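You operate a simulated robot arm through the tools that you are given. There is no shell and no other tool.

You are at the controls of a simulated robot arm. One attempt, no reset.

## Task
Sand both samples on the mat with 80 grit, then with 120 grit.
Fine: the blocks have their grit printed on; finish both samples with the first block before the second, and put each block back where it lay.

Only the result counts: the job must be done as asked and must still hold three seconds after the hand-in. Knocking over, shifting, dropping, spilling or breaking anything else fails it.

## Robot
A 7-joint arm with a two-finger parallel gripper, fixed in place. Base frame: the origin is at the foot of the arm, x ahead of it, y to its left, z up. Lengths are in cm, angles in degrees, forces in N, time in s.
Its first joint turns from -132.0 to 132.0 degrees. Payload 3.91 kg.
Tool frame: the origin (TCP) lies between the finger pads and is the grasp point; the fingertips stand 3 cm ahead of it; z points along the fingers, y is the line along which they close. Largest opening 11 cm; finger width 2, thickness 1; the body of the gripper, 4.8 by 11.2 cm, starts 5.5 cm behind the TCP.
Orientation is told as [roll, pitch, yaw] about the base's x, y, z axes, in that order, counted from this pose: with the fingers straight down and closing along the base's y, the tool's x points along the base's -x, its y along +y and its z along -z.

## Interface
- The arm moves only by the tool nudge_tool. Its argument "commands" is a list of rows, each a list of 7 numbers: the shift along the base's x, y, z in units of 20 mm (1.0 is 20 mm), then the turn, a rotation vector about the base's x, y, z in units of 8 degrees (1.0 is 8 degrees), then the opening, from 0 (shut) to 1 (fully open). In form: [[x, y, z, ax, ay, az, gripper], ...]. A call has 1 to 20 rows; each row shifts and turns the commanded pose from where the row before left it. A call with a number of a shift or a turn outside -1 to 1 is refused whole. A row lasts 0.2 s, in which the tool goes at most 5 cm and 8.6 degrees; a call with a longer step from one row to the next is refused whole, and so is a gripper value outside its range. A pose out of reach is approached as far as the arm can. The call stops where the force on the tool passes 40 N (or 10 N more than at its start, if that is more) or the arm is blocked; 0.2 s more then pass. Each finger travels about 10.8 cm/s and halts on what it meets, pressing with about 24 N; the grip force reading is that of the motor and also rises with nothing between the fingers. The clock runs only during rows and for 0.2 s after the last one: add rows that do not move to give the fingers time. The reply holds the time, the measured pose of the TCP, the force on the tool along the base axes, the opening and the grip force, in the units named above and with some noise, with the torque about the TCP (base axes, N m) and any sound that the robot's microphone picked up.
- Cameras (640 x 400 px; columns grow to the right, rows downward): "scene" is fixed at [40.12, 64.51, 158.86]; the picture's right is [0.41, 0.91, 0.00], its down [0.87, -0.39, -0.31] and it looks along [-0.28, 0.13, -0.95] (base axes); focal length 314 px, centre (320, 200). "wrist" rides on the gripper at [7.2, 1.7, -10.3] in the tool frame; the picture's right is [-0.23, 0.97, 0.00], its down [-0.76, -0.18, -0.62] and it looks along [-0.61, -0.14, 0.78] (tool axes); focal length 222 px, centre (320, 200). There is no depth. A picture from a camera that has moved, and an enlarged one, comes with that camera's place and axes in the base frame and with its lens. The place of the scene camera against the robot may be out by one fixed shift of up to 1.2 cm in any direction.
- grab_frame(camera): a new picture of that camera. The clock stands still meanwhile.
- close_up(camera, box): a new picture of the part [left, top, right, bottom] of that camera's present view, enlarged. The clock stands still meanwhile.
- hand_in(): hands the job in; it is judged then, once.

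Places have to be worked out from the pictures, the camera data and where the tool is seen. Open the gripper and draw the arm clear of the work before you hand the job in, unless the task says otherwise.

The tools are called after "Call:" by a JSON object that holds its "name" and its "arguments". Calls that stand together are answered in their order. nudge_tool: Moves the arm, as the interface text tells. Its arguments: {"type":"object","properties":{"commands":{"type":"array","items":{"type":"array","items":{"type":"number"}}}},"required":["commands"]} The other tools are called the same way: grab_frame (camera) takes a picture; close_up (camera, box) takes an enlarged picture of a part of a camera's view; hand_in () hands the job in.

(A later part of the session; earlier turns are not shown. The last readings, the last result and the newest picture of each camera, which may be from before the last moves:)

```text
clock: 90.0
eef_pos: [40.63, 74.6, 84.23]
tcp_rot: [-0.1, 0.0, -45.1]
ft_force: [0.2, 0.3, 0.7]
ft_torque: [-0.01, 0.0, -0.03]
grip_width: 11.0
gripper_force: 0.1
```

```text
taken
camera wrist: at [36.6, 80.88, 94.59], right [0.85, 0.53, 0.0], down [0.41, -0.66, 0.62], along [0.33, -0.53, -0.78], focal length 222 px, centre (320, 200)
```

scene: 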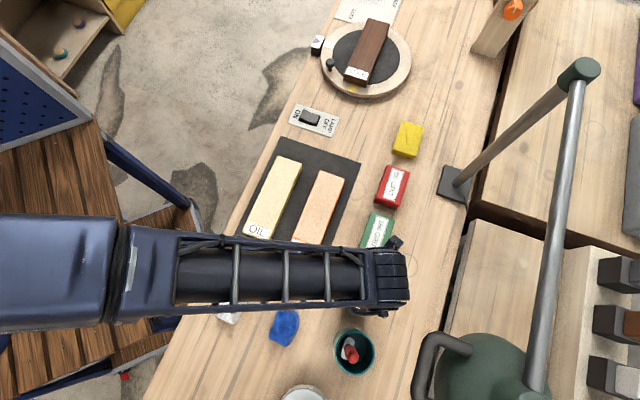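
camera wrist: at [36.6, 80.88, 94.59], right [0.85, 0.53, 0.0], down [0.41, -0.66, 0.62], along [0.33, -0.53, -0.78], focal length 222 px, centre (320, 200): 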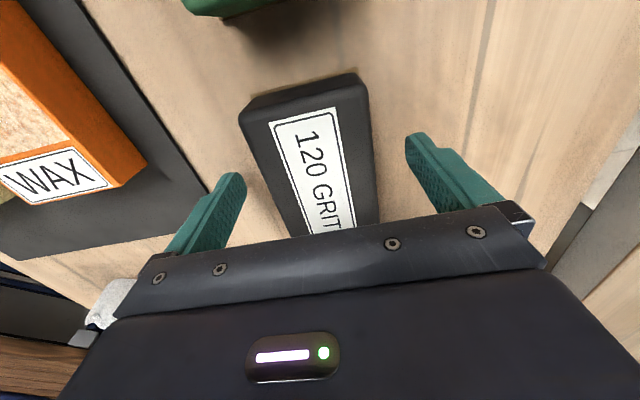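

No contact, and the block is between the fingers. I close the gripper gently.

Call:
{"name": "nudge_tool", "arguments": {"commands": [[0, 0, 0, 0, 0, 0, 0.75], [0, 0, 0, 0, 0, 0, 0.64], [0, 0, 0, 0, 0, 0, 0.58], [0, 0, 0, 0, 0, 0, 0.5], [0, 0, 0, 0, 0, 0, 0.4], [0, 0, 0, 0, 0, 0, 0.4]]}}

Call:
{"name": "close_up", "arguments": {"camera": "wrist", "box": [200, 50, 440, 250]}}

```text
clock: 91.4
eef_pos: [40.54, 74.6, 84.2]
tcp_rot: [0.0, 0.0, -44.9]
ft_force: [1.6, 0.5, 1.5]
ft_torque: [0.01, 0.02, 0.01]
grip_width: 6.44
gripper_force: 24.0
```

```text
2.00 times, centred on (320, 150) of wrist
camera zoom: at [36.6, 80.88, 94.61], right [0.85, 0.53, 0.0], down [0.41, -0.66, 0.62], along [0.33, -0.53, -0.78], focal length 444 px, centre (320, 300)
```

zoom: 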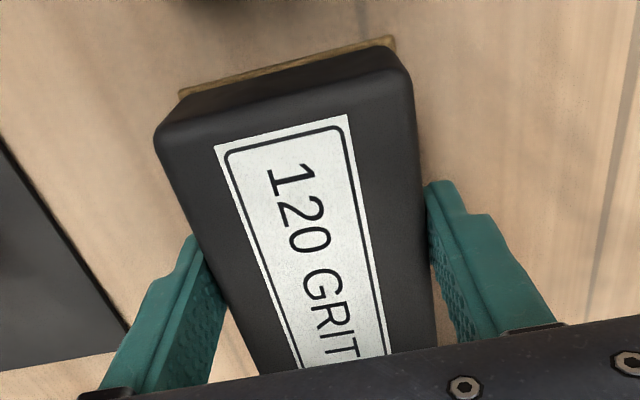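

The 120 block is gripped. I note its home pose as (40.66, 74.71, 84.1). I lift just 6 cm to stay below the lamp handle.

Call:
{"name": "nudge_tool", "arguments": {"commands": [[0, 0, 0.4, 0, 0, 0, 0.4], [0, 0, 0.8, 0, 0, 0, 0.4], [0, 0, 0.9, 0, 0, 0, 0.4], [0, 0, 0.9, 0, 0, 0, 0.4], [0, 0, 0, 0, 0, 0, 0.4]]}}

Call:
{"name": "grab_frame", "arguments": {"camera": "wrist"}}

Call:
{"name": "grab_frame", "arguments": {"camera": "scene"}}

```text
clock: 92.6
eef_pos: [40.52, 74.54, 90.23]
tcp_rot: [0.0, -0.1, -45.0]
ft_force: [-0.2, 0.3, -1.9]
ft_torque: [-0.02, 0.0, 0.0]
grip_width: 6.49
gripper_force: 24.5
```

```text
taken
camera wrist: at [36.56, 80.85, 100.71], right [0.85, 0.53, 0.0], down [0.41, -0.66, 0.62], along [0.33, -0.53, -0.78], focal length 222 px, centre (320, 200)
```

wrist: 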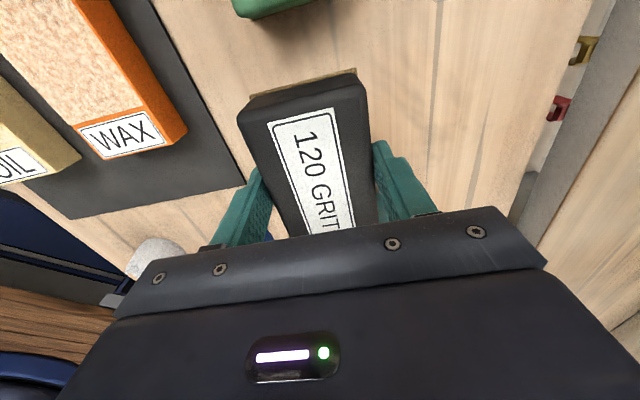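

```text
taken
```

scene: 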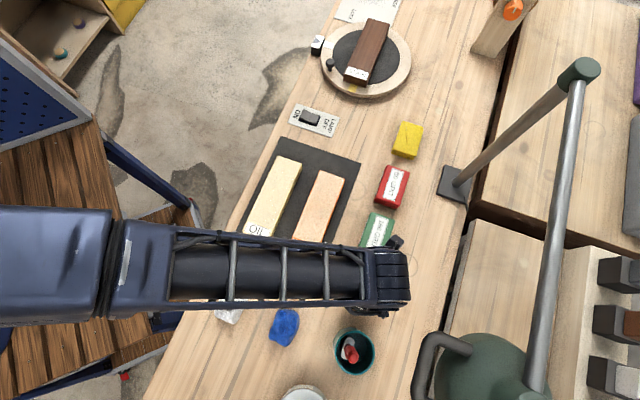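

Block lifted and clear. I carry it low across to the WAX sample, targeting (20.5, 72.8).

Call:
{"name": "nudge_tool", "arguments": {"commands": [[-0.9164, -0.0868, 0, 0, 0, 0, 0.4], [-0.9164, -0.0868, 0, 0, 0, 0, 0.4], [-0.9164, -0.0868, 0, 0, 0, 0, 0.4], [-0.9164, -0.0868, 0, 0, 0, 0, 0.4], [-0.9164, -0.0868, 0, 0, 0, 0, 0.4], [-0.9164, -0.0868, 0, 0, 0, 0, 0.4], [-0.9164, -0.0868, 0, 0, 0, 0, 0.4], [-0.9164, -0.0868, 0, 0, 0, 0, 0.4], [-0.9164, -0.0868, 0, 0, 0, 0, 0.4], [-0.9164, -0.0868, 0, 0, 0, 0, 0.4], [-0.9164, -0.0868, 0, 0, 0, 0, 0.4], [0, 0, 0, 0, 0, 0, 0.4]]}}

Call:
{"name": "grab_frame", "arguments": {"camera": "wrist"}}

Call:
{"name": "close_up", "arguments": {"camera": "scene", "box": [230, 130, 390, 290]}}

```text
clock: 95.2
eef_pos: [20.43, 72.59, 90.32]
tcp_rot: [0.0, 0.1, -45.0]
ft_force: [0.0, 0.7, -2.2]
ft_torque: [-0.01, 0.01, 0.01]
grip_width: 6.47
gripper_force: 24.2
```

```text
taken
camera wrist: at [16.53, 78.88, 100.77], right [0.85, 0.53, 0.0], down [0.41, -0.66, 0.62], along [0.33, -0.53, -0.78], focal length 222 px, centre (320, 200)
```

wrist: 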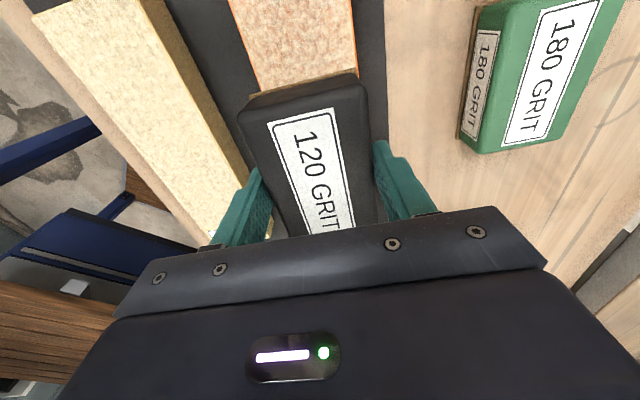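

```text
2.50 times, centred on (310, 210) of scene
camera zoom: at [40.12, 64.51, 158.86], right [0.41, 0.91, 0.0], down [0.87, -0.39, -0.31], along [-0.28, 0.13, -0.95], focal length 785 px, centre (345, 175)
```

zoom: 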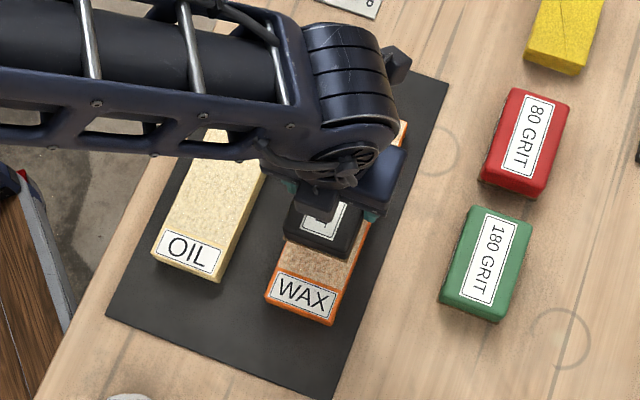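

Centred on WAX. I descend to just above the expected contact (about 87.6).

Call:
{"name": "nudge_tool", "arguments": {"commands": [[0, 0, -0.6, 0, 0, 0, 0.4], [0, 0, -0.4, 0, 0, 0, 0.4], [0, 0, -0.1, 0, 0, 0, 0.4], [0, 0, -0.06, 0, 0, 0, 0.4], [0, 0, 0, 0, 0, 0, 0.4]]}}

```text
clock: 96.4
eef_pos: [20.47, 72.65, 87.98]
tcp_rot: [0.0, 0.1, -45.0]
ft_force: [0.4, 0.2, -1.6]
ft_torque: [-0.02, -0.03, 0.0]
grip_width: 6.45
gripper_force: 24.5
```

Free at commanded 87.78. I step down gently.

Call:
{"name": "nudge_tool", "arguments": {"commands": [[0, 0, -0.04, 0, 0, 0, 0.4], [0, 0, -0.03, 0, 0, 0, 0.4], [0, 0, 0, 0, 0, 0, 0.4]]}}

```text
clock: 97.2
eef_pos: [20.39, 72.73, 87.82]
tcp_rot: [0.0, -0.1, -45.0]
ft_force: [-0.6, 0.4, -1.9]
ft_torque: [0.02, 0.01, 0.03]
grip_width: 6.46
gripper_force: 24.0
```

Still free at 87.64. Another millimetre in small steps.

Call:
{"name": "nudge_tool", "arguments": {"commands": [[0, 0, -0.03, 0, 0, 0, 0.4], [0, 0, -0.03, 0, 0, 0, 0.4], [0, 0, 0, 0, 0, 0, 0.4]]}}

```text
clock: 98.0
eef_pos: [20.49, 72.69, 87.5]
tcp_rot: [0.0, 0.1, -45.0]
ft_force: [0.8, -0.8, -1.3]
ft_torque: [-0.02, 0.01, -0.05]
grip_width: 6.44
gripper_force: 24.4
```

Call:
{"name": "nudge_tool", "arguments": {"commands": [[0, 0, -0.02, 0, 0, 0, 0.4], [0, 0, -0.02, 0, 0, 0, 0.4], [0, 0, 0, 0, 0, 0, 0.4]]}}

```text
clock: 98.8
eef_pos: [20.37, 72.76, 87.49]
tcp_rot: [0.0, 0.0, -44.9]
ft_force: [-0.3, -0.2, -0.4]
ft_torque: [-0.06, 0.05, 0.01]
grip_width: 6.48
gripper_force: 24.0
```

Just touching at commanded 87.44 (force reading moved from -1.9 to -0.4 N). I add 0.8 mm and stroke toward the label end.

Call:
{"name": "nudge_tool", "arguments": {"commands": [[0, 0, -0.03, 0, 0, 0, 0.4], [0.2, -0.2, -0.01, 0, 0, 0, 0.4], [0.265, -0.265, 0, 0, 0, 0, 0.4], [0.265, -0.265, 0, 0, 0, 0, 0.4]]}}

Call:
{"name": "close_up", "arguments": {"camera": "wrist", "box": [200, 0, 440, 150]}}

```text
clock: 99.8
eef_pos: [22.01, 71.36, 87.61]
tcp_rot: [-0.1, 0.0, -45.0]
ft_force: [-4.4, 6.0, 10.0]
ft_torque: [0.1, 0.27, -0.09]
grip_width: 6.49
gripper_force: 24.1
```

```text
2.67 times, centred on (320, 75) of wrist
camera zoom: at [17.92, 77.54, 98.01], right [0.85, 0.53, 0.0], down [0.41, -0.66, 0.62], along [0.33, -0.53, -0.78], focal length 592 px, centre (320, 533)
```

zoom: 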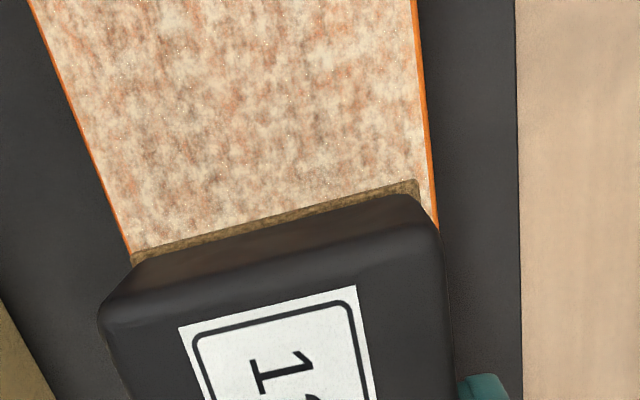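

10 N pressure. I continue to the label end.

Call:
{"name": "nudge_tool", "arguments": {"commands": [[0.265, -0.265, 0, 0, 0, 0, 0.4], [0.265, -0.265, 0, 0, 0, 0, 0.4], [0.265, -0.265, 0, 0, 0, 0, 0.4], [0.265, -0.265, 0, 0, 0, 0, 0.4], [0.265, -0.265, 0, 0, 0, 0, 0.4], [0.25, -0.25, 0, 0, 0, 0, 0.4]]}}

Call:
{"name": "close_up", "arguments": {"camera": "wrist", "box": [200, 0, 440, 150]}}

Call:
{"name": "close_up", "arguments": {"camera": "scene", "box": [230, 130, 390, 290]}}

```text
clock: 101.2
eef_pos: [24.98, 68.05, 87.59]
tcp_rot: [0.0, 0.0, -44.9]
ft_force: [-10.6, 9.6, 19.2]
ft_torque: [0.25, 0.38, -0.04]
grip_width: 6.49
gripper_force: 23.7
```

```text
2.67 times, centred on (320, 75) of wrist
camera zoom: at [21.01, 74.37, 98.0], right [0.85, 0.53, 0.0], down [0.41, -0.66, 0.62], along [0.33, -0.53, -0.78], focal length 592 px, centre (320, 533)
```

zoom: 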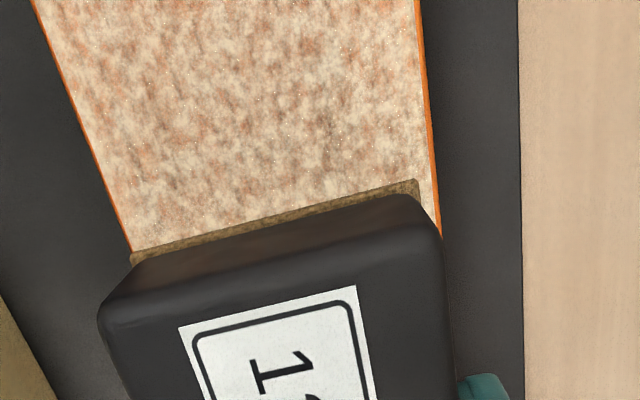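

```text
2.50 times, centred on (310, 210) of scene
camera zoom: at [40.12, 64.51, 158.86], right [0.41, 0.91, 0.0], down [0.87, -0.39, -0.31], along [-0.28, 0.13, -0.95], focal length 785 px, centre (345, 175)
```

zoom: 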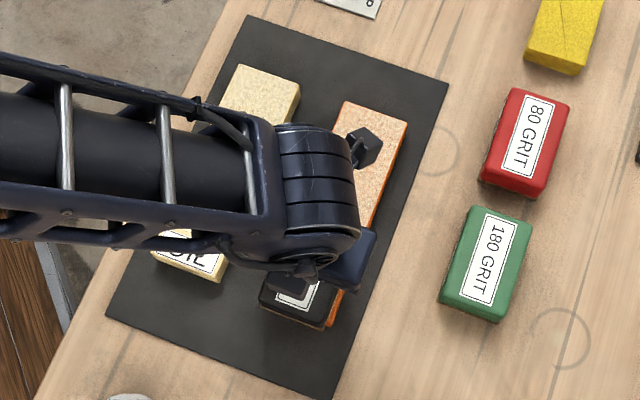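

Pressure is 19 N at the label end. Now back along the full sample, first half.

Call:
{"name": "nudge_tool", "arguments": {"commands": [[-0.265, 0.265, 0, 0, 0, 0, 0.4], [-0.265, 0.265, 0, 0, 0, 0, 0.4], [-0.265, 0.265, 0, 0, 0, 0, 0.4], [-0.265, 0.265, 0, 0, 0, 0, 0.4], [-0.265, 0.265, 0, 0, 0, 0, 0.4], [-0.265, 0.265, 0, 0, 0, 0, 0.4], [-0.265, 0.265, 0, 0, 0, 0, 0.4], [-0.265, 0.265, 0, 0, 0, 0, 0.4], [-0.265, 0.265, 0, 0, 0, 0, 0.4], [-0.265, 0.265, 0, 0, 0, 0, 0.4]]}}

Call:
{"name": "close_up", "arguments": {"camera": "scene", "box": [280, 160, 360, 270]}}

```text
clock: 103.4
eef_pos: [19.71, 73.22, 87.5]
tcp_rot: [0.0, 0.0, -45.0]
ft_force: [12.8, -10.1, 19.4]
ft_torque: [-0.03, -0.16, -0.03]
grip_width: 6.49
gripper_force: 24.3
```

```text
3.64 times, centred on (320, 215) of scene
camera zoom: at [40.12, 64.51, 158.86], right [0.41, 0.91, 0.0], down [0.87, -0.39, -0.31], along [-0.28, 0.13, -0.95], focal length 1142 px, centre (320, 146)
```

zoom: 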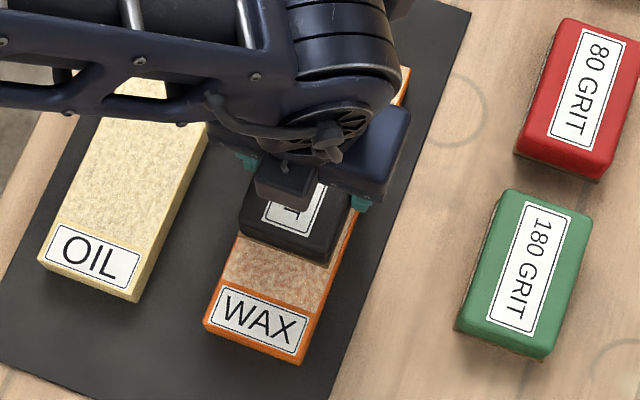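

Contact is good at 19 N. I ease slightly and continue to the far end.

Call:
{"name": "nudge_tool", "arguments": {"commands": [[-0.265, 0.265, 0.02, 0, 0, 0, 0.4], [-0.265, 0.265, 0, 0, 0, 0, 0.4], [-0.265, 0.265, 0, 0, 0, 0, 0.4], [-0.265, 0.265, 0, 0, 0, 0, 0.4], [-0.265, 0.265, 0, 0, 0, 0, 0.4], [-0.265, 0.265, 0, 0, 0, 0, 0.4], [-0.265, 0.265, 0, 0, 0, 0, 0.4], [-0.265, 0.265, 0, 0, 0, 0, 0.4], [-0.265, 0.265, 0, 0, 0, 0, 0.4], [-0.265, 0.265, 0, 0, 0, 0, 0.4]]}}

Call:
{"name": "close_up", "arguments": {"camera": "scene", "box": [280, 160, 360, 270]}}

Call:
{"name": "close_up", "arguments": {"camera": "wrist", "box": [200, 50, 440, 250]}}

```text
clock: 105.6
eef_pos: [14.4, 78.72, 87.59]
tcp_rot: [0.1, 0.0, -45.0]
ft_force: [0.1, -0.3, -0.9]
ft_torque: [0.05, 0.0, -0.02]
grip_width: 6.46
gripper_force: 23.9
```

```text
3.64 times, centred on (320, 215) of scene
camera zoom: at [40.12, 64.51, 158.86], right [0.41, 0.91, 0.0], down [0.87, -0.39, -0.31], along [-0.28, 0.13, -0.95], focal length 1142 px, centre (320, 146)
```

zoom: 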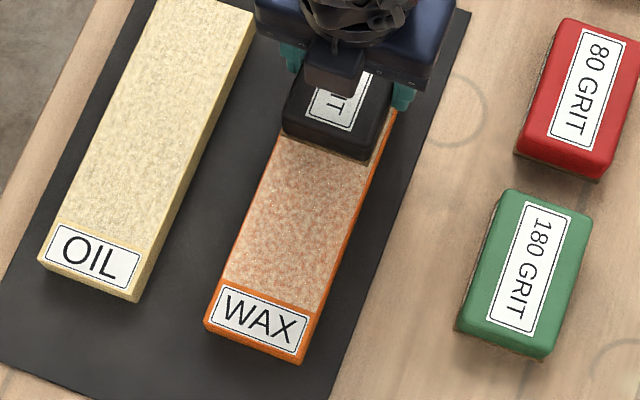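

```text
2.00 times, centred on (320, 150) of wrist
camera zoom: at [10.47, 84.99, 97.97], right [0.85, 0.53, 0.0], down [0.41, -0.66, 0.62], along [0.33, -0.53, -0.78], focal length 444 px, centre (320, 300)
```

zoom: 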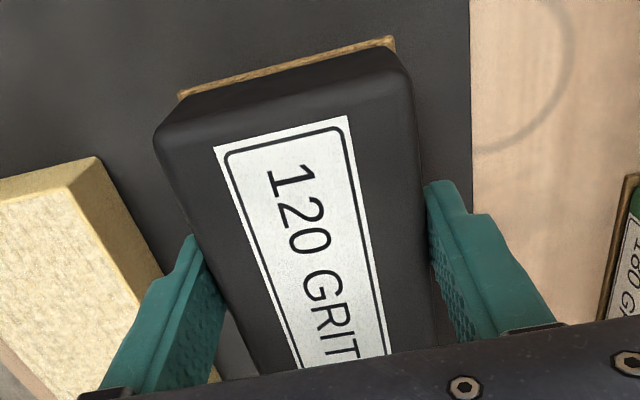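

At the far end the contact faded (-0.9 N). I lower 1 mm and scrub the far end.

Call:
{"name": "nudge_tool", "arguments": {"commands": [[0, 0, -0.04, 0, 0, 0, 0.4], [0.2, -0.2, -0.01, 0, 0, 0, 0.4], [0.265, -0.265, 0, 0, 0, 0, 0.4], [0.265, -0.265, 0, 0, 0, 0, 0.4]]}}

```text
clock: 106.6
eef_pos: [15.87, 77.27, 87.42]
tcp_rot: [0.0, 0.2, -45.0]
ft_force: [-6.7, 6.4, 11.9]
ft_torque: [-0.02, 0.12, -0.15]
grip_width: 6.46
gripper_force: 24.3
```

12 N now. I continue forward a little and back to the far end again, then check.

Call:
{"name": "nudge_tool", "arguments": {"commands": [[0.265, -0.265, 0, 0, 0, 0, 0.4], [0.265, -0.265, 0, 0, 0, 0, 0.4], [0.265, -0.265, 0, 0, 0, 0, 0.4], [-0.265, 0.265, 0, 0, 0, 0, 0.4], [-0.265, 0.265, 0, 0, 0, 0, 0.4], [-0.265, 0.265, 0, 0, 0, 0, 0.4], [-0.265, 0.265, 0, 0, 0, 0, 0.4], [-0.265, 0.265, 0, 0, 0, 0, 0.4], [-0.265, 0.265, 0, 0, 0, 0, 0.4]]}}

```text
clock: 108.6
eef_pos: [14.44, 78.76, 87.5]
tcp_rot: [-0.1, 0.0, -45.0]
ft_force: [8.4, -9.8, 16.2]
ft_torque: [-0.32, -0.37, -0.01]
grip_width: 6.48
gripper_force: 24.1
```

16 N at the far end. Now a full forward stroke toward the label.

Call:
{"name": "nudge_tool", "arguments": {"commands": [[0.265, -0.265, 0, 0, 0, 0, 0.4], [0.265, -0.265, 0, 0, 0, 0, 0.4], [0.265, -0.265, 0, 0, 0, 0, 0.4], [0.265, -0.265, 0, 0, 0, 0, 0.4], [0.265, -0.265, 0, 0, 0, 0, 0.4], [0.265, -0.265, 0, 0, 0, 0, 0.4], [0.265, -0.265, 0, 0, 0, 0, 0.4], [0.265, -0.265, 0, 0, 0, 0, 0.4], [0.265, -0.265, 0, 0, 0, 0, 0.4], [0.265, -0.265, 0, 0, 0, 0, 0.4]]}}

Call:
{"name": "close_up", "arguments": {"camera": "wrist", "box": [200, 0, 440, 150]}}

```text
clock: 110.8
eef_pos: [19.73, 73.46, 87.47]
tcp_rot: [0.0, -0.1, -45.0]
ft_force: [-15.1, 12.9, 27.7]
ft_torque: [0.06, 0.22, -0.1]
grip_width: 6.49
gripper_force: 24.0
```

```text
2.67 times, centred on (320, 75) of wrist
camera zoom: at [15.73, 79.76, 97.89], right [0.85, 0.53, 0.0], down [0.41, -0.66, 0.62], along [0.33, -0.53, -0.78], focal length 592 px, centre (320, 533)
```

zoom: 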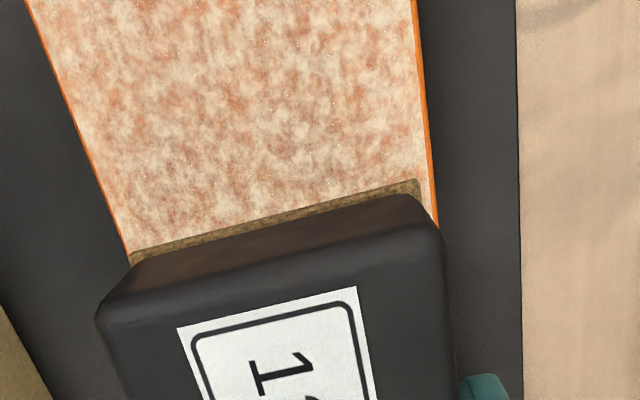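

The surface is turning a warmer tone under 120 grit. Force is 28 N, so I ease 0.6 mm and continue to the label end.

Call:
{"name": "nudge_tool", "arguments": {"commands": [[0.265, -0.265, 0.03, 0, 0, 0, 0.4], [0.265, -0.265, 0, 0, 0, 0, 0.4], [0.265, -0.265, 0, 0, 0, 0, 0.4], [0.265, -0.265, 0, 0, 0, 0, 0.4], [0.265, -0.265, 0, 0, 0, 0, 0.4], [0.265, -0.265, 0, 0, 0, 0, 0.4], [0.265, -0.265, 0, 0, 0, 0, 0.4], [0.265, -0.265, 0, 0, 0, 0, 0.4], [0.265, -0.265, 0, 0, 0, 0, 0.4]]}}

Call:
{"name": "close_up", "arguments": {"camera": "wrist", "box": [200, 0, 440, 150]}}

Call:
{"name": "close_up", "arguments": {"camera": "scene", "box": [280, 160, 360, 270]}}

```text
clock: 112.8
eef_pos: [24.58, 68.72, 87.48]
tcp_rot: [-0.1, 0.1, -45.1]
ft_force: [-4.4, 2.9, 5.3]
ft_torque: [0.01, -0.13, -0.08]
grip_width: 6.49
gripper_force: 23.5
```

```text
2.67 times, centred on (320, 75) of wrist
camera zoom: at [20.54, 75.04, 97.87], right [0.85, 0.53, 0.0], down [0.41, -0.66, 0.62], along [0.33, -0.53, -0.78], focal length 592 px, centre (320, 533)
```

zoom: 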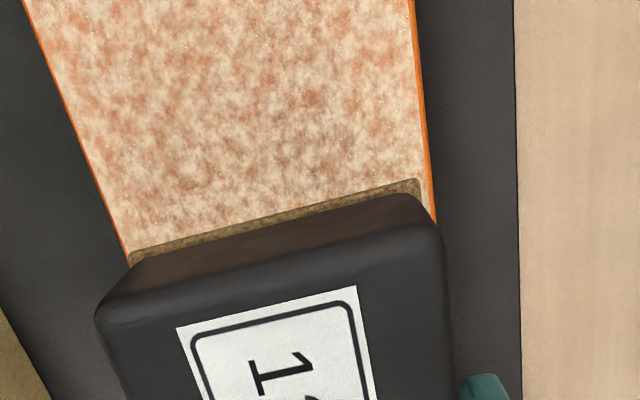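

```text
3.64 times, centred on (320, 215) of scene
camera zoom: at [40.12, 64.51, 158.86], right [0.41, 0.91, 0.0], down [0.87, -0.39, -0.31], along [-0.28, 0.13, -0.95], focal length 1142 px, centre (320, 146)
```

zoom: 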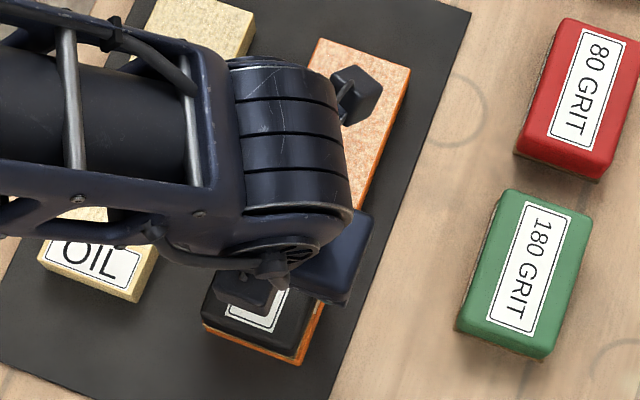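

WAX is clearly changing to the finer finish. I make one more backward pass for uniform coverage, with slightly more pressure.

Call:
{"name": "nudge_tool", "arguments": {"commands": [[-0.265, 0.265, -0.02, 0, 0, 0, 0.4], [-0.265, 0.265, 0, 0, 0, 0, 0.4], [-0.265, 0.265, 0, 0, 0, 0, 0.4], [-0.265, 0.265, 0, 0, 0, 0, 0.4], [-0.265, 0.265, 0, 0, 0, 0, 0.4], [-0.265, 0.265, 0, 0, 0, 0, 0.4], [-0.265, 0.265, 0, 0, 0, 0, 0.4], [-0.265, 0.265, 0, 0, 0, 0, 0.4], [-0.265, 0.265, 0, 0, 0, 0, 0.4]]}}

```text
clock: 114.8
eef_pos: [19.76, 73.54, 87.53]
tcp_rot: [0.1, 0.0, -45.0]
ft_force: [-0.6, -0.2, -2.3]
ft_torque: [-0.02, 0.0, 0.0]
grip_width: 6.45
gripper_force: 24.1
```

Contact lost near the middle (small slip during the 28 N moment). I lower in small steps to regain it.

Call:
{"name": "nudge_tool", "arguments": {"commands": [[0, 0, -0.03, 0, 0, 0, 0.4], [0, 0, -0.02, 0, 0, 0, 0.4], [0, 0, 0, 0, 0, 0, 0.4]]}}

```text
clock: 115.6
eef_pos: [19.75, 73.47, 87.53]
tcp_rot: [0.0, 0.0, -45.0]
ft_force: [0.7, 1.8, 2.2]
ft_torque: [-0.12, -0.11, 0.0]
grip_width: 6.46
gripper_force: 23.8
```

Touching at 2 N (commanded 87.22). I add a little and stroke forward over the middle-to-label zone again, then back.

Call:
{"name": "nudge_tool", "arguments": {"commands": [[0.265, -0.265, -0.03, 0, 0, 0, 0.4], [0.265, -0.265, 0, 0, 0, 0, 0.4], [0.265, -0.265, 0, 0, 0, 0, 0.4], [0.265, -0.265, 0, 0, 0, 0, 0.4]]}}

```text
clock: 116.6
eef_pos: [21.76, 71.2, 87.51]
tcp_rot: [0.1, 0.1, -45.0]
ft_force: [-5.8, 7.1, 11.6]
ft_torque: [-0.19, 0.05, -0.13]
grip_width: 6.46
gripper_force: 23.6
```

11.6 N. I finish forward to the label end.

Call:
{"name": "nudge_tool", "arguments": {"commands": [[0.265, -0.265, 0, 0, 0, 0, 0.4], [0.265, -0.265, 0, 0, 0, 0, 0.4], [0.265, -0.265, 0, 0, 0, 0, 0.4], [0.265, -0.265, 0, 0, 0, 0, 0.4], [0.265, -0.265, 0, 0, 0, 0, 0.4]]}}

```text
clock: 117.8
eef_pos: [24.23, 68.77, 87.4]
tcp_rot: [0.1, -0.1, -45.0]
ft_force: [-8.4, 7.9, 16.0]
ft_torque: [0.06, 0.17, -0.12]
grip_width: 6.47
gripper_force: 24.0
```

Good pressure. Now backward over the full length, in two parts.

Call:
{"name": "nudge_tool", "arguments": {"commands": [[-0.265, 0.265, 0, 0, 0, 0, 0.4], [-0.265, 0.265, 0, 0, 0, 0, 0.4], [-0.265, 0.265, 0, 0, 0, 0, 0.4], [-0.265, 0.265, 0, 0, 0, 0, 0.4], [-0.265, 0.265, 0, 0, 0, 0, 0.4], [-0.265, 0.265, 0, 0, 0, 0, 0.4], [-0.265, 0.265, 0, 0, 0, 0, 0.4], [-0.265, 0.265, 0, 0, 0, 0, 0.4], [-0.265, 0.265, 0, 0, 0, 0, 0.4], [-0.265, 0.265, 0, 0, 0, 0, 0.4]]}}

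```text
clock: 120.0
eef_pos: [19.02, 74.0, 87.42]
tcp_rot: [0.1, 0.1, -45.0]
ft_force: [11.0, -6.7, 24.2]
ft_torque: [-0.15, -0.24, 0.1]
grip_width: 6.47
gripper_force: 23.9
```

24 N, so I ease 0.4 mm and continue to the far end.

Call:
{"name": "nudge_tool", "arguments": {"commands": [[-0.265, 0.265, 0.02, 0, 0, 0, 0.4], [-0.265, 0.265, 0, 0, 0, 0, 0.4], [-0.265, 0.265, 0, 0, 0, 0, 0.4], [-0.265, 0.265, 0, 0, 0, 0, 0.4], [-0.265, 0.265, 0, 0, 0, 0, 0.4], [-0.265, 0.265, 0, 0, 0, 0, 0.4], [-0.265, 0.265, 0, 0, 0, 0, 0.4], [-0.265, 0.265, 0, 0, 0, 0, 0.4], [-0.265, 0.265, 0, 0, 0, 0, 0.4]]}}

Call:
{"name": "close_up", "arguments": {"camera": "scene", "box": [280, 160, 360, 270]}}

Call:
{"name": "close_up", "arguments": {"camera": "wrist", "box": [200, 50, 440, 250]}}

```text
clock: 122.0
eef_pos: [14.25, 78.88, 87.16]
tcp_rot: [-0.1, 0.0, -45.0]
ft_force: [-0.2, -0.2, -0.3]
ft_torque: [-0.01, -0.01, -0.07]
grip_width: 6.49
gripper_force: 24.2
```

```text
3.64 times, centred on (320, 215) of scene
camera zoom: at [40.12, 64.51, 158.86], right [0.41, 0.91, 0.0], down [0.87, -0.39, -0.31], along [-0.28, 0.13, -0.95], focal length 1142 px, centre (320, 146)
```

zoom: 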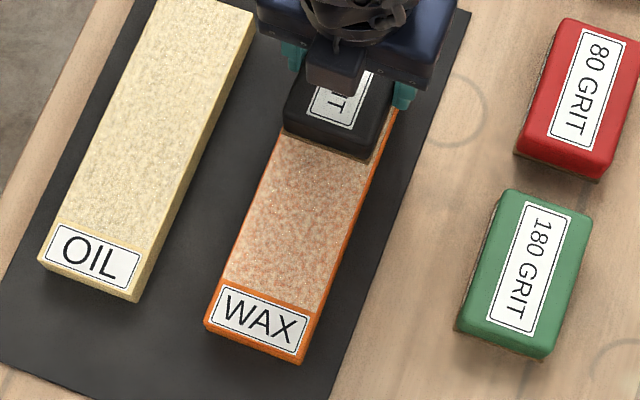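

```text
2.00 times, centred on (320, 150) of wrist
camera zoom: at [10.36, 85.14, 97.73], right [0.85, 0.53, 0.0], down [0.41, -0.66, 0.62], along [0.33, -0.53, -0.78], focal length 444 px, centre (320, 300)
```

zoom: 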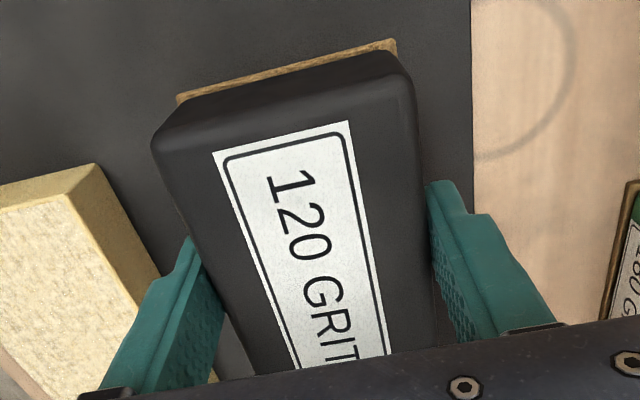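

At the far end contact faded again, so that end needs slightly lower z. I lower 0.8 mm and scrub the far third forward and back.

Call:
{"name": "nudge_tool", "arguments": {"commands": [[0.2, -0.2, -0.04, 0, 0, 0, 0.4], [0.265, -0.265, 0, 0, 0, 0, 0.4], [0.265, -0.265, 0, 0, 0, 0, 0.4], [0.265, -0.265, 0, 0, 0, 0, 0.4], [0.265, -0.265, 0, 0, 0, 0, 0.4], [0.265, -0.265, 0, 0, 0, 0, 0.4]]}}

```text
clock: 123.4
eef_pos: [17.26, 75.91, 87.24]
tcp_rot: [-0.1, 0.0, -45.1]
ft_force: [-7.9, 6.7, 14.1]
ft_torque: [0.08, 0.18, -0.03]
grip_width: 6.48
gripper_force: 24.1
```

14 N there. Back to the far end once more.

Call:
{"name": "nudge_tool", "arguments": {"commands": [[-0.265, 0.265, -0.01, 0, 0, 0, 0.4], [-0.265, 0.265, 0, 0, 0, 0, 0.4], [-0.265, 0.265, 0, 0, 0, 0, 0.4], [-0.265, 0.265, 0, 0, 0, 0, 0.4], [-0.265, 0.265, 0, 0, 0, 0, 0.4], [-0.265, 0.265, 0, 0, 0, 0, 0.4]]}}

```text
clock: 124.8
eef_pos: [14.38, 78.94, 87.26]
tcp_rot: [0.1, 0.0, -45.0]
ft_force: [9.1, -12.4, 19.9]
ft_torque: [-0.31, -0.29, -0.01]
grip_width: 6.46
gripper_force: 24.3
```

WAX far end scrubbed at 20 N. I lift and carry the 120 block to OIL (target (12.0, 64.35)), then look at both samples.

Call:
{"name": "nudge_tool", "arguments": {"commands": [[0, 0, 0.5, 0, 0, 0, 0.4], [0, 0, 1, 0, 0, 0, 0.4], [0, 0, 1, 0, 0, 0, 0.4], [-0.1394, -0.91875, 0, 0, 0, 0, 0.4], [-0.1394, -0.91875, 0, 0, 0, 0, 0.4], [-0.1394, -0.91875, 0, 0, 0, 0, 0.4], [-0.1394, -0.91875, 0, 0, 0, 0, 0.4], [-0.1394, -0.91875, 0, 0, 0, 0, 0.4], [-0.1394, -0.91875, 0, 0, 0, 0, 0.4], [-0.1394, -0.91875, 0, 0, 0, 0, 0.4], [-0.1394, -0.91875, 0, 0, 0, 0, 0.4], [0, 0, 0, 0, 0, 0, 0.4]]}}

Call:
{"name": "close_up", "arguments": {"camera": "scene", "box": [280, 160, 360, 270]}}

Call:
{"name": "grab_frame", "arguments": {"camera": "wrist"}}

```text
clock: 127.4
eef_pos: [11.98, 64.13, 92.31]
tcp_rot: [0.1, 0.1, -45.0]
ft_force: [0.4, -0.1, -1.2]
ft_torque: [0.0, -0.02, 0.02]
grip_width: 6.48
gripper_force: 23.8
```

```text
3.64 times, centred on (320, 215) of scene
camera zoom: at [40.12, 64.51, 158.86], right [0.41, 0.91, 0.0], down [0.87, -0.39, -0.31], along [-0.28, 0.13, -0.95], focal length 1142 px, centre (320, 146)
```

zoom: 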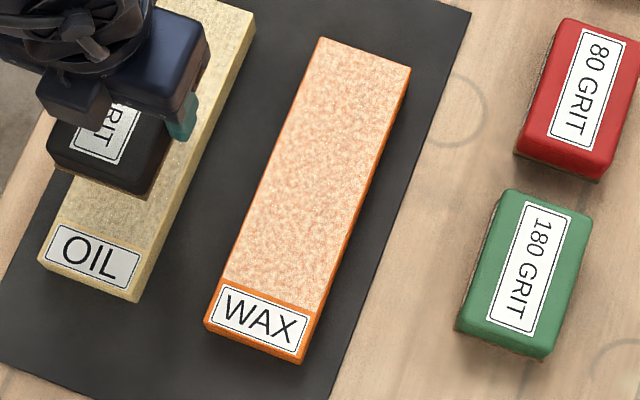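

```text
taken
camera wrist: at [8.06, 70.43, 102.58], right [0.85, 0.53, 0.0], down [0.41, -0.66, 0.62], along [0.33, -0.53, -0.78], focal length 222 px, centre (320, 200)
```

wrist: 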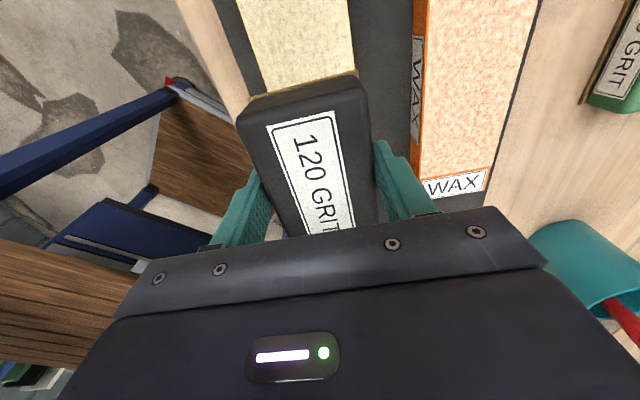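

WAX now shows a uniform finish. I descend onto OIL to just above contact.

Call:
{"name": "nudge_tool", "arguments": {"commands": [[0, 0, -1, 0, 0, 0, 0.4], [0, 0, -0.9, 0, 0, 0, 0.4], [0, 0, -0.3, 0, 0, 0, 0.4], [0, 0, -0.1, 0, 0, 0, 0.4], [0, 0, 0, 0, 0, 0, 0.4]]}}

```text
clock: 128.6
eef_pos: [11.92, 64.22, 87.53]
tcp_rot: [0.0, 0.0, -45.1]
ft_force: [0.6, 1.0, -1.9]
ft_torque: [-0.01, 0.01, -0.02]
grip_width: 6.46
gripper_force: 24.2
```

Free at 87.5. Stepping down slowly.

Call:
{"name": "nudge_tool", "arguments": {"commands": [[0, 0, -0.05, 0, 0, 0, 0.4], [0, 0, -0.04, 0, 0, 0, 0.4], [0, 0, -0.03, 0, 0, 0, 0.4], [0, 0, 0, 0, 0, 0, 0.4]]}}

```text
clock: 129.6
eef_pos: [11.98, 64.4, 87.38]
tcp_rot: [0.0, 0.0, -44.9]
ft_force: [0.5, 0.1, -1.9]
ft_torque: [0.02, 0.0, 0.01]
grip_width: 6.46
gripper_force: 24.0
```

Still free at commanded 87.26. I continue in small steps.

Call:
{"name": "nudge_tool", "arguments": {"commands": [[0, 0, -0.03, 0, 0, 0, 0.4], [0, 0, -0.03, 0, 0, 0, 0.4], [0, 0, -0.02, 0, 0, 0, 0.4], [0, 0, 0, 0, 0, 0, 0.4]]}}

```text
clock: 130.6
eef_pos: [11.96, 64.13, 87.38]
tcp_rot: [0.0, 0.0, -45.0]
ft_force: [-0.2, -2.2, 3.2]
ft_torque: [0.09, 0.17, 0.07]
grip_width: 6.48
gripper_force: 23.6
```

Contact at 3 N. I add 0.6 mm and stroke toward the label end.

Call:
{"name": "nudge_tool", "arguments": {"commands": [[0.2, -0.2, -0.03, 0, 0, 0, 0.4], [0.265, -0.265, 0, 0, 0, 0, 0.4], [0.265, -0.265, 0, 0, 0, 0, 0.4], [0.265, -0.265, 0, 0, 0, 0, 0.4]]}}

```text
clock: 131.6
eef_pos: [13.98, 62.26, 87.31]
tcp_rot: [0.1, 0.1, -45.0]
ft_force: [-11.2, 11.2, 22.6]
ft_torque: [-0.04, 0.28, -0.14]
grip_width: 6.48
gripper_force: 23.9
```

22.6 N; I ease 0.4 mm and finish to the label end.

Call:
{"name": "nudge_tool", "arguments": {"commands": [[0.265, -0.265, 0.02, 0, 0, 0, 0.4], [0.265, -0.265, 0, 0, 0, 0, 0.4], [0.265, -0.265, 0, 0, 0, 0, 0.4], [0.265, -0.265, 0, 0, 0, 0, 0.4], [0.2, -0.2, 0, 0, 0, 0, 0.4]]}}

```text
clock: 132.8
eef_pos: [16.43, 59.73, 87.23]
tcp_rot: [0.0, 0.0, -44.9]
ft_force: [-7.2, 6.7, 13.3]
ft_torque: [0.07, 0.0, -0.03]
grip_width: 6.48
gripper_force: 23.6
```

13 N at the label end. Now back toward the far end, first half.

Call:
{"name": "nudge_tool", "arguments": {"commands": [[-0.265, 0.265, 0, 0, 0, 0, 0.4], [-0.265, 0.265, 0, 0, 0, 0, 0.4], [-0.265, 0.265, 0, 0, 0, 0, 0.4], [-0.265, 0.265, 0, 0, 0, 0, 0.4], [-0.265, 0.265, 0, 0, 0, 0, 0.4], [-0.265, 0.265, 0, 0, 0, 0, 0.4]]}}

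```text
clock: 134.2
eef_pos: [13.33, 63.03, 87.34]
tcp_rot: [-0.1, 0.0, -45.0]
ft_force: [4.6, -3.5, 4.6]
ft_torque: [-0.17, -0.31, 0.02]
grip_width: 6.45
gripper_force: 23.8
```

4.6 N; I lower 0.4 mm and continue.

Call:
{"name": "nudge_tool", "arguments": {"commands": [[-0.265, 0.265, -0.02, 0, 0, 0, 0.4], [-0.265, 0.265, 0, 0, 0, 0, 0.4], [-0.265, 0.265, 0, 0, 0, 0, 0.4], [-0.265, 0.265, 0, 0, 0, 0, 0.4], [-0.265, 0.265, 0, 0, 0, 0, 0.4], [-0.265, 0.265, 0, 0, 0, 0, 0.4]]}}

```text
clock: 135.6
eef_pos: [10.18, 66.09, 87.2]
tcp_rot: [0.0, -0.1, -45.0]
ft_force: [12.4, -12.8, 23.7]
ft_torque: [-0.23, -0.15, 0.12]
grip_width: 6.46
gripper_force: 24.1
```

24 N; easing 0.4 mm, continuing to the far end with overhang.

Call:
{"name": "nudge_tool", "arguments": {"commands": [[-0.265, 0.265, 0.02, 0, 0, 0, 0.4], [-0.265, 0.265, 0, 0, 0, 0, 0.4], [-0.265, 0.265, 0, 0, 0, 0, 0.4], [-0.265, 0.265, 0, 0, 0, 0, 0.4], [-0.265, 0.265, 0, 0, 0, 0, 0.4], [-0.265, 0.265, 0, 0, 0, 0, 0.4], [-0.265, 0.265, 0, 0, 0, 0, 0.4], [-0.265, 0.265, 0, 0, 0, 0, 0.4]]}}

Call:
{"name": "close_up", "arguments": {"camera": "scene", "box": [230, 150, 350, 270]}}

Call:
{"name": "close_up", "arguments": {"camera": "wrist", "box": [200, 50, 440, 250]}}

```text
clock: 137.4
eef_pos: [5.91, 70.35, 87.29]
tcp_rot: [0.0, 0.0, -45.0]
ft_force: [1.3, -1.4, 0.8]
ft_torque: [-0.02, 0.03, -0.03]
grip_width: 6.44
gripper_force: 23.2
```

```text
3.33 times, centred on (290, 210) of scene
camera zoom: at [40.12, 64.51, 158.86], right [0.41, 0.91, 0.0], down [0.87, -0.39, -0.31], along [-0.28, 0.13, -0.95], focal length 1046 px, centre (420, 167)
```

zoom: 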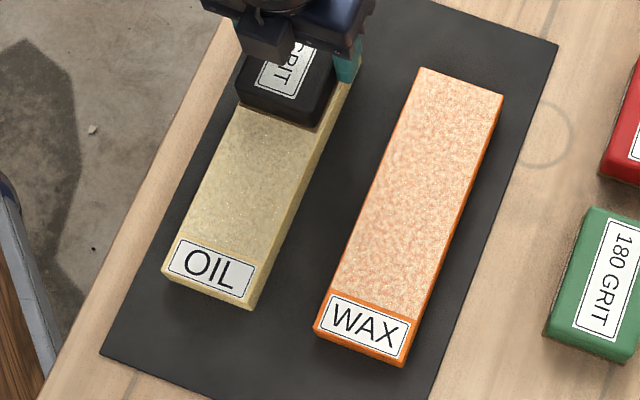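

```text
2.00 times, centred on (320, 150) of wrist
camera zoom: at [2.01, 76.59, 97.61], right [0.85, 0.53, 0.0], down [0.41, -0.66, 0.62], along [0.33, -0.53, -0.78], focal length 444 px, centre (320, 300)
```

zoom: 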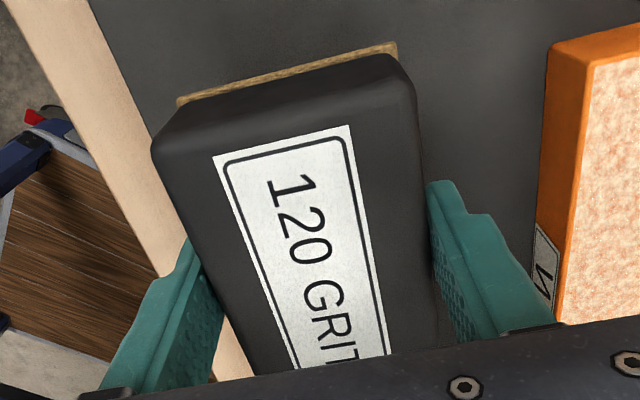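

The far end is at light contact. I lower 0.8 mm and scrub the far third.

Call:
{"name": "nudge_tool", "arguments": {"commands": [[0.2, -0.2, -0.04, 0, 0, 0, 0.4], [0.265, -0.265, 0, 0, 0, 0, 0.4], [0.265, -0.265, 0, 0, 0, 0, 0.4], [0.265, -0.265, 0, 0, 0, 0, 0.4], [0.265, -0.265, 0, 0, 0, 0, 0.4], [0.265, -0.265, 0, 0, 0, 0, 0.4]]}}

```text
clock: 138.8
eef_pos: [9.15, 67.28, 87.23]
tcp_rot: [0.0, 0.0, -45.0]
ft_force: [-4.9, 4.3, 9.2]
ft_torque: [0.25, 0.29, -0.06]
grip_width: 6.46
gripper_force: 23.9
```

9 N. Back to the far end with a touch more pressure.

Call:
{"name": "nudge_tool", "arguments": {"commands": [[-0.265, 0.265, -0.02, 0, 0, 0, 0.4], [-0.265, 0.265, 0, 0, 0, 0, 0.4], [-0.265, 0.265, 0, 0, 0, 0, 0.4], [-0.265, 0.265, 0, 0, 0, 0, 0.4], [-0.265, 0.265, 0, 0, 0, 0, 0.4], [-0.265, 0.265, 0, 0, 0, 0, 0.4]]}}

```text
clock: 140.2
eef_pos: [5.85, 70.32, 87.18]
tcp_rot: [0.0, 0.0, -45.1]
ft_force: [10.0, -10.1, 16.2]
ft_torque: [-0.45, -0.34, 0.07]
grip_width: 6.44
gripper_force: 24.1
```

16 N at the far end. Now a full forward stroke, first half.

Call:
{"name": "nudge_tool", "arguments": {"commands": [[0.265, -0.265, 0.01, 0, 0, 0, 0.4], [0.265, -0.265, 0, 0, 0, 0, 0.4], [0.265, -0.265, 0, 0, 0, 0, 0.4], [0.265, -0.265, 0, 0, 0, 0, 0.4], [0.265, -0.265, 0, 0, 0, 0, 0.4], [0.265, -0.265, 0, 0, 0, 0, 0.4], [0.265, -0.265, 0, 0, 0, 0, 0.4], [0.265, -0.265, 0, 0, 0, 0, 0.4], [0.265, -0.265, 0, 0, 0, 0, 0.4], [0.265, -0.265, 0, 0, 0, 0, 0.4]]}}

```text
clock: 142.4
eef_pos: [11.04, 65.13, 87.05]
tcp_rot: [0.0, -0.1, -45.0]
ft_force: [-9.0, 7.6, 16.7]
ft_torque: [0.46, 0.29, 0.03]
grip_width: 6.48
gripper_force: 23.7
```

16.7 N at the middle. Continuing to the label end.

Call:
{"name": "nudge_tool", "arguments": {"commands": [[0.265, -0.265, 0, 0, 0, 0, 0.4], [0.265, -0.265, 0, 0, 0, 0, 0.4], [0.265, -0.265, 0, 0, 0, 0, 0.4], [0.265, -0.265, 0, 0, 0, 0, 0.4], [0.265, -0.265, 0.01, 0, 0, 0, 0.4], [0.265, -0.265, 0, 0, 0, 0, 0.4], [0.265, -0.265, 0, 0, 0, 0, 0.4], [0.265, -0.265, 0, 0, 0, 0, 0.4], [0.265, -0.265, 0, 0, 0, 0, 0.4], [0.2, -0.2, 0, 0, 0, 0, 0.4]]}}

Call:
{"name": "close_up", "arguments": {"camera": "wrist", "box": [200, 0, 440, 250]}}

Call:
{"name": "close_up", "arguments": {"camera": "scene", "box": [230, 150, 350, 270]}}

```text
clock: 144.6
eef_pos: [16.26, 59.99, 87.13]
tcp_rot: [0.0, 0.0, -45.0]
ft_force: [-0.1, -0.3, -1.4]
ft_torque: [0.01, 0.0, -0.01]
grip_width: 6.45
gripper_force: 23.7
```

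```text
1.60 times, centred on (320, 125) of wrist
camera zoom: at [12.31, 66.31, 97.55], right [0.85, 0.53, 0.0], down [0.41, -0.66, 0.62], along [0.33, -0.53, -0.78], focal length 355 px, centre (320, 320)
```

zoom: 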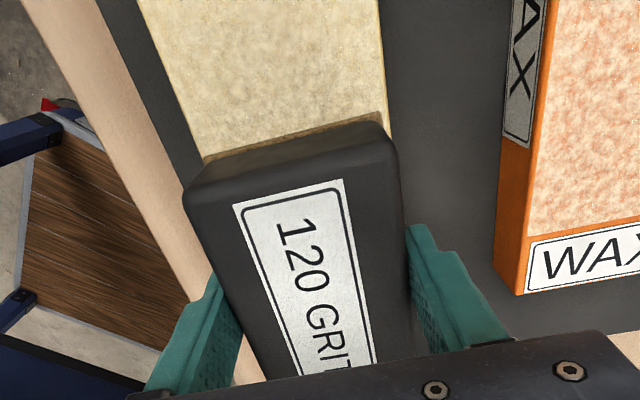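

```text
3.33 times, centred on (290, 210) of scene
camera zoom: at [40.12, 64.51, 158.86], right [0.41, 0.91, 0.0], down [0.87, -0.39, -0.31], along [-0.28, 0.13, -0.95], focal length 1046 px, centre (420, 167)
```

zoom: 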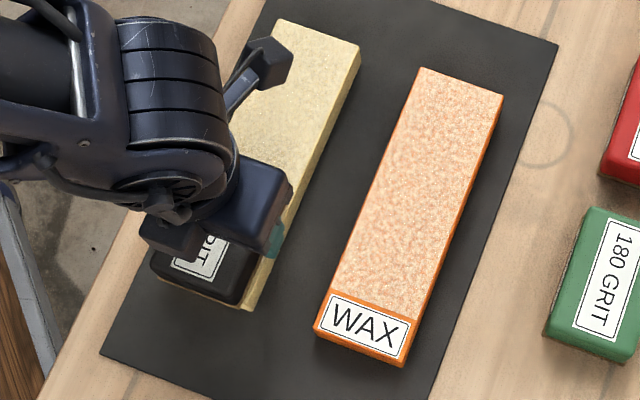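

OIL is clearly smoother. Contact was lost at the label end; I lower to regain and make a final backward pass.

Call:
{"name": "nudge_tool", "arguments": {"commands": [[0, 0, -0.03, 0, 0, 0, 0.4], [0, 0, -0.02, 0, 0, 0, 0.4], [-0.2, 0.2, 0, 0, 0, 0, 0.4], [-0.265, 0.265, 0, 0, 0, 0, 0.4], [-0.265, 0.265, 0, 0, 0, 0, 0.4]]}}

```text
clock: 145.8
eef_pos: [14.86, 61.45, 87.04]
tcp_rot: [0.0, 0.0, -44.9]
ft_force: [8.9, -8.0, 13.9]
ft_torque: [-0.36, -0.37, 0.19]
grip_width: 6.46
gripper_force: 23.9
```

13.9 N. I go forward again to the label end, then back over the near half.

Call:
{"name": "nudge_tool", "arguments": {"commands": [[0.265, -0.265, 0, 0, 0, 0, 0.4], [0.265, -0.265, 0, 0, 0, 0, 0.4], [0.2, -0.2, 0, 0, 0, 0, 0.4], [-0.265, 0.265, 0, 0, 0, 0, 0.4], [-0.265, 0.265, 0, 0, 0, 0, 0.4], [-0.265, 0.265, 0, 0, 0, 0, 0.4], [-0.265, 0.265, 0, 0, 0, 0, 0.4], [-0.265, 0.265, 0, 0, 0, 0, 0.4], [-0.265, 0.265, 0, 0, 0, 0, 0.4], [-0.265, 0.265, 0, 0, 0, 0, 0.4]]}}

```text
clock: 148.0
eef_pos: [12.61, 63.66, 87.01]
tcp_rot: [0.0, 0.0, -45.0]
ft_force: [9.5, -7.8, 14.9]
ft_torque: [-0.08, -0.17, 0.09]
grip_width: 6.46
gripper_force: 23.6
```

Steady 15 N. Continuing back to the far end.

Call:
{"name": "nudge_tool", "arguments": {"commands": [[-0.265, 0.265, 0, 0, 0, 0, 0.4], [-0.265, 0.265, 0, 0, 0, 0, 0.4], [-0.265, 0.265, 0, 0, 0, 0, 0.4], [-0.265, 0.265, 0, 0, 0, 0, 0.4], [-0.265, 0.265, 0, 0, 0, 0, 0.4], [-0.265, 0.265, 0, 0, 0, 0, 0.4], [-0.265, 0.265, 0, 0, 0, 0, 0.4], [-0.265, 0.265, 0, 0, 0, 0, 0.4], [-0.265, 0.265, 0, 0, 0, 0, 0.4]]}}

Call:
{"name": "close_up", "arguments": {"camera": "scene", "box": [230, 150, 350, 270]}}

Call:
{"name": "close_up", "arguments": {"camera": "wrist", "box": [200, 50, 440, 250]}}

```text
clock: 150.0
eef_pos: [7.81, 68.39, 87.03]
tcp_rot: [0.1, 0.0, -45.1]
ft_force: [9.1, -11.3, 17.1]
ft_torque: [-0.33, -0.09, 0.11]
grip_width: 6.47
gripper_force: 24.0
```

```text
3.33 times, centred on (290, 210) of scene
camera zoom: at [40.12, 64.51, 158.86], right [0.41, 0.91, 0.0], down [0.87, -0.39, -0.31], along [-0.28, 0.13, -0.95], focal length 1046 px, centre (420, 167)
```

zoom: 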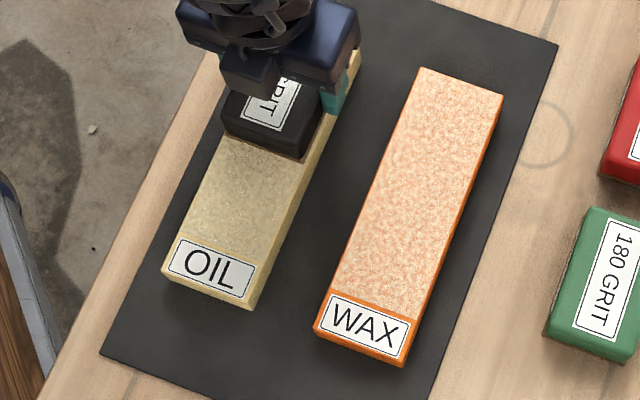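

```text
2.00 times, centred on (320, 150) of wrist
camera zoom: at [3.93, 74.7, 97.48], right [0.85, 0.53, 0.0], down [0.41, -0.66, 0.62], along [0.33, -0.53, -0.78], focal length 444 px, centre (320, 300)
```

zoom: 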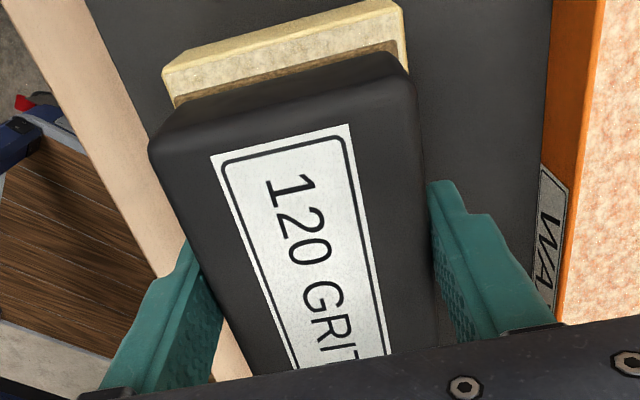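

A bit more to cover the far end, still at 17 N.

Call:
{"name": "nudge_tool", "arguments": {"commands": [[-0.265, 0.265, 0, 0, 0, 0, 0.4], [-0.265, 0.265, 0, 0, 0, 0, 0.4], [-0.265, 0.265, 0, 0, 0, 0, 0.4], [-0.265, 0.265, 0, 0, 0, 0, 0.4]]}}

```text
clock: 151.0
eef_pos: [5.71, 70.55, 86.98]
tcp_rot: [0.1, 0.0, -45.0]
ft_force: [6.0, -5.3, 8.6]
ft_torque: [-0.12, -0.12, 0.01]
grip_width: 6.49
gripper_force: 24.3
```

Strokes done. I lift and carry the block toward the label side, stopping beside its home spot, where both samples can be inspected.

Call:
{"name": "nudge_tool", "arguments": {"commands": [[0, 0, 0.5, 0, 0, 0, 0.4], [0, 0, 1, 0, 0, 0, 0.4], [0, 0, 1, 0, 0, 0, 0.4], [0.9143, -0.1183, 0, 0, 0, 0, 0.4], [0.9143, -0.1183, 0, 0, 0, 0, 0.4], [0.9143, -0.1183, 0, 0, 0, 0, 0.4], [0.9143, -0.1183, 0, 0, 0, 0, 0.4], [0.9143, -0.1183, 0, 0, 0, 0, 0.4], [0.9143, -0.1183, 0, 0, 0, 0, 0.4], [0.9143, -0.1183, 0, 0, 0, 0, 0.4], [0.9143, -0.1183, 0, 0, 0, 0, 0.4], [0.9143, -0.1183, 0, 0, 0, 0, 0.4], [0.9143, -0.1183, 0, 0, 0, 0, 0.4], [0.9143, -0.1183, 0, 0, 0, 0, 0.4], [0.9143, -0.1183, 0, 0, 0, 0, 0.4], [0.9143, -0.1183, 0, 0, 0, 0, 0.4], [0.9143, -0.1183, 0, 0, 0, 0, 0.4], [0.9143, -0.1183, 0, 0, 0, 0, 0.4]]}}

Call:
{"name": "close_up", "arguments": {"camera": "scene", "box": [230, 140, 360, 270]}}

Call:
{"name": "grab_frame", "arguments": {"camera": "wrist"}}

```text
clock: 154.8
eef_pos: [33.21, 66.95, 92.01]
tcp_rot: [0.0, 0.0, -45.0]
ft_force: [0.5, -0.6, -1.3]
ft_torque: [-0.02, -0.05, 0.01]
grip_width: 6.48
gripper_force: 23.9
```

```text
3.08 times, centred on (295, 205) of scene
camera zoom: at [40.12, 64.51, 158.86], right [0.41, 0.91, 0.0], down [0.87, -0.39, -0.31], along [-0.28, 0.13, -0.95], focal length 966 px, centre (397, 185)
```

zoom: 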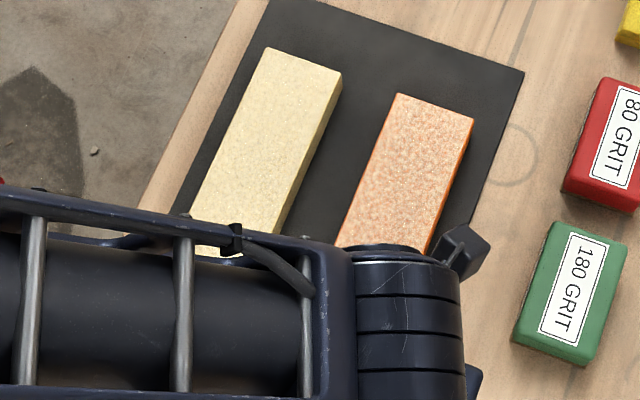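

```text
taken
camera wrist: at [29.28, 73.3, 102.45], right [0.85, 0.53, 0.0], down [0.41, -0.66, 0.62], along [0.33, -0.53, -0.78], focal length 222 px, centre (320, 200)
```

wrist: 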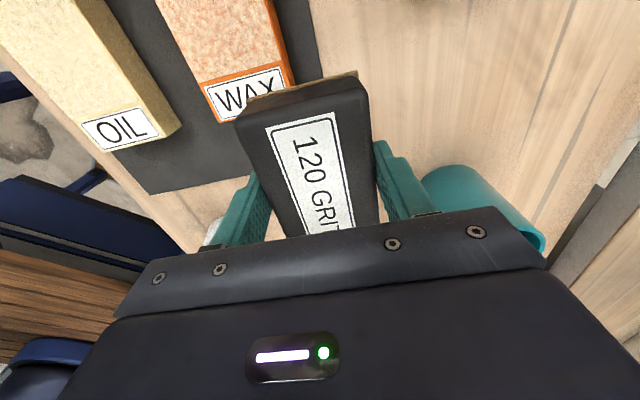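

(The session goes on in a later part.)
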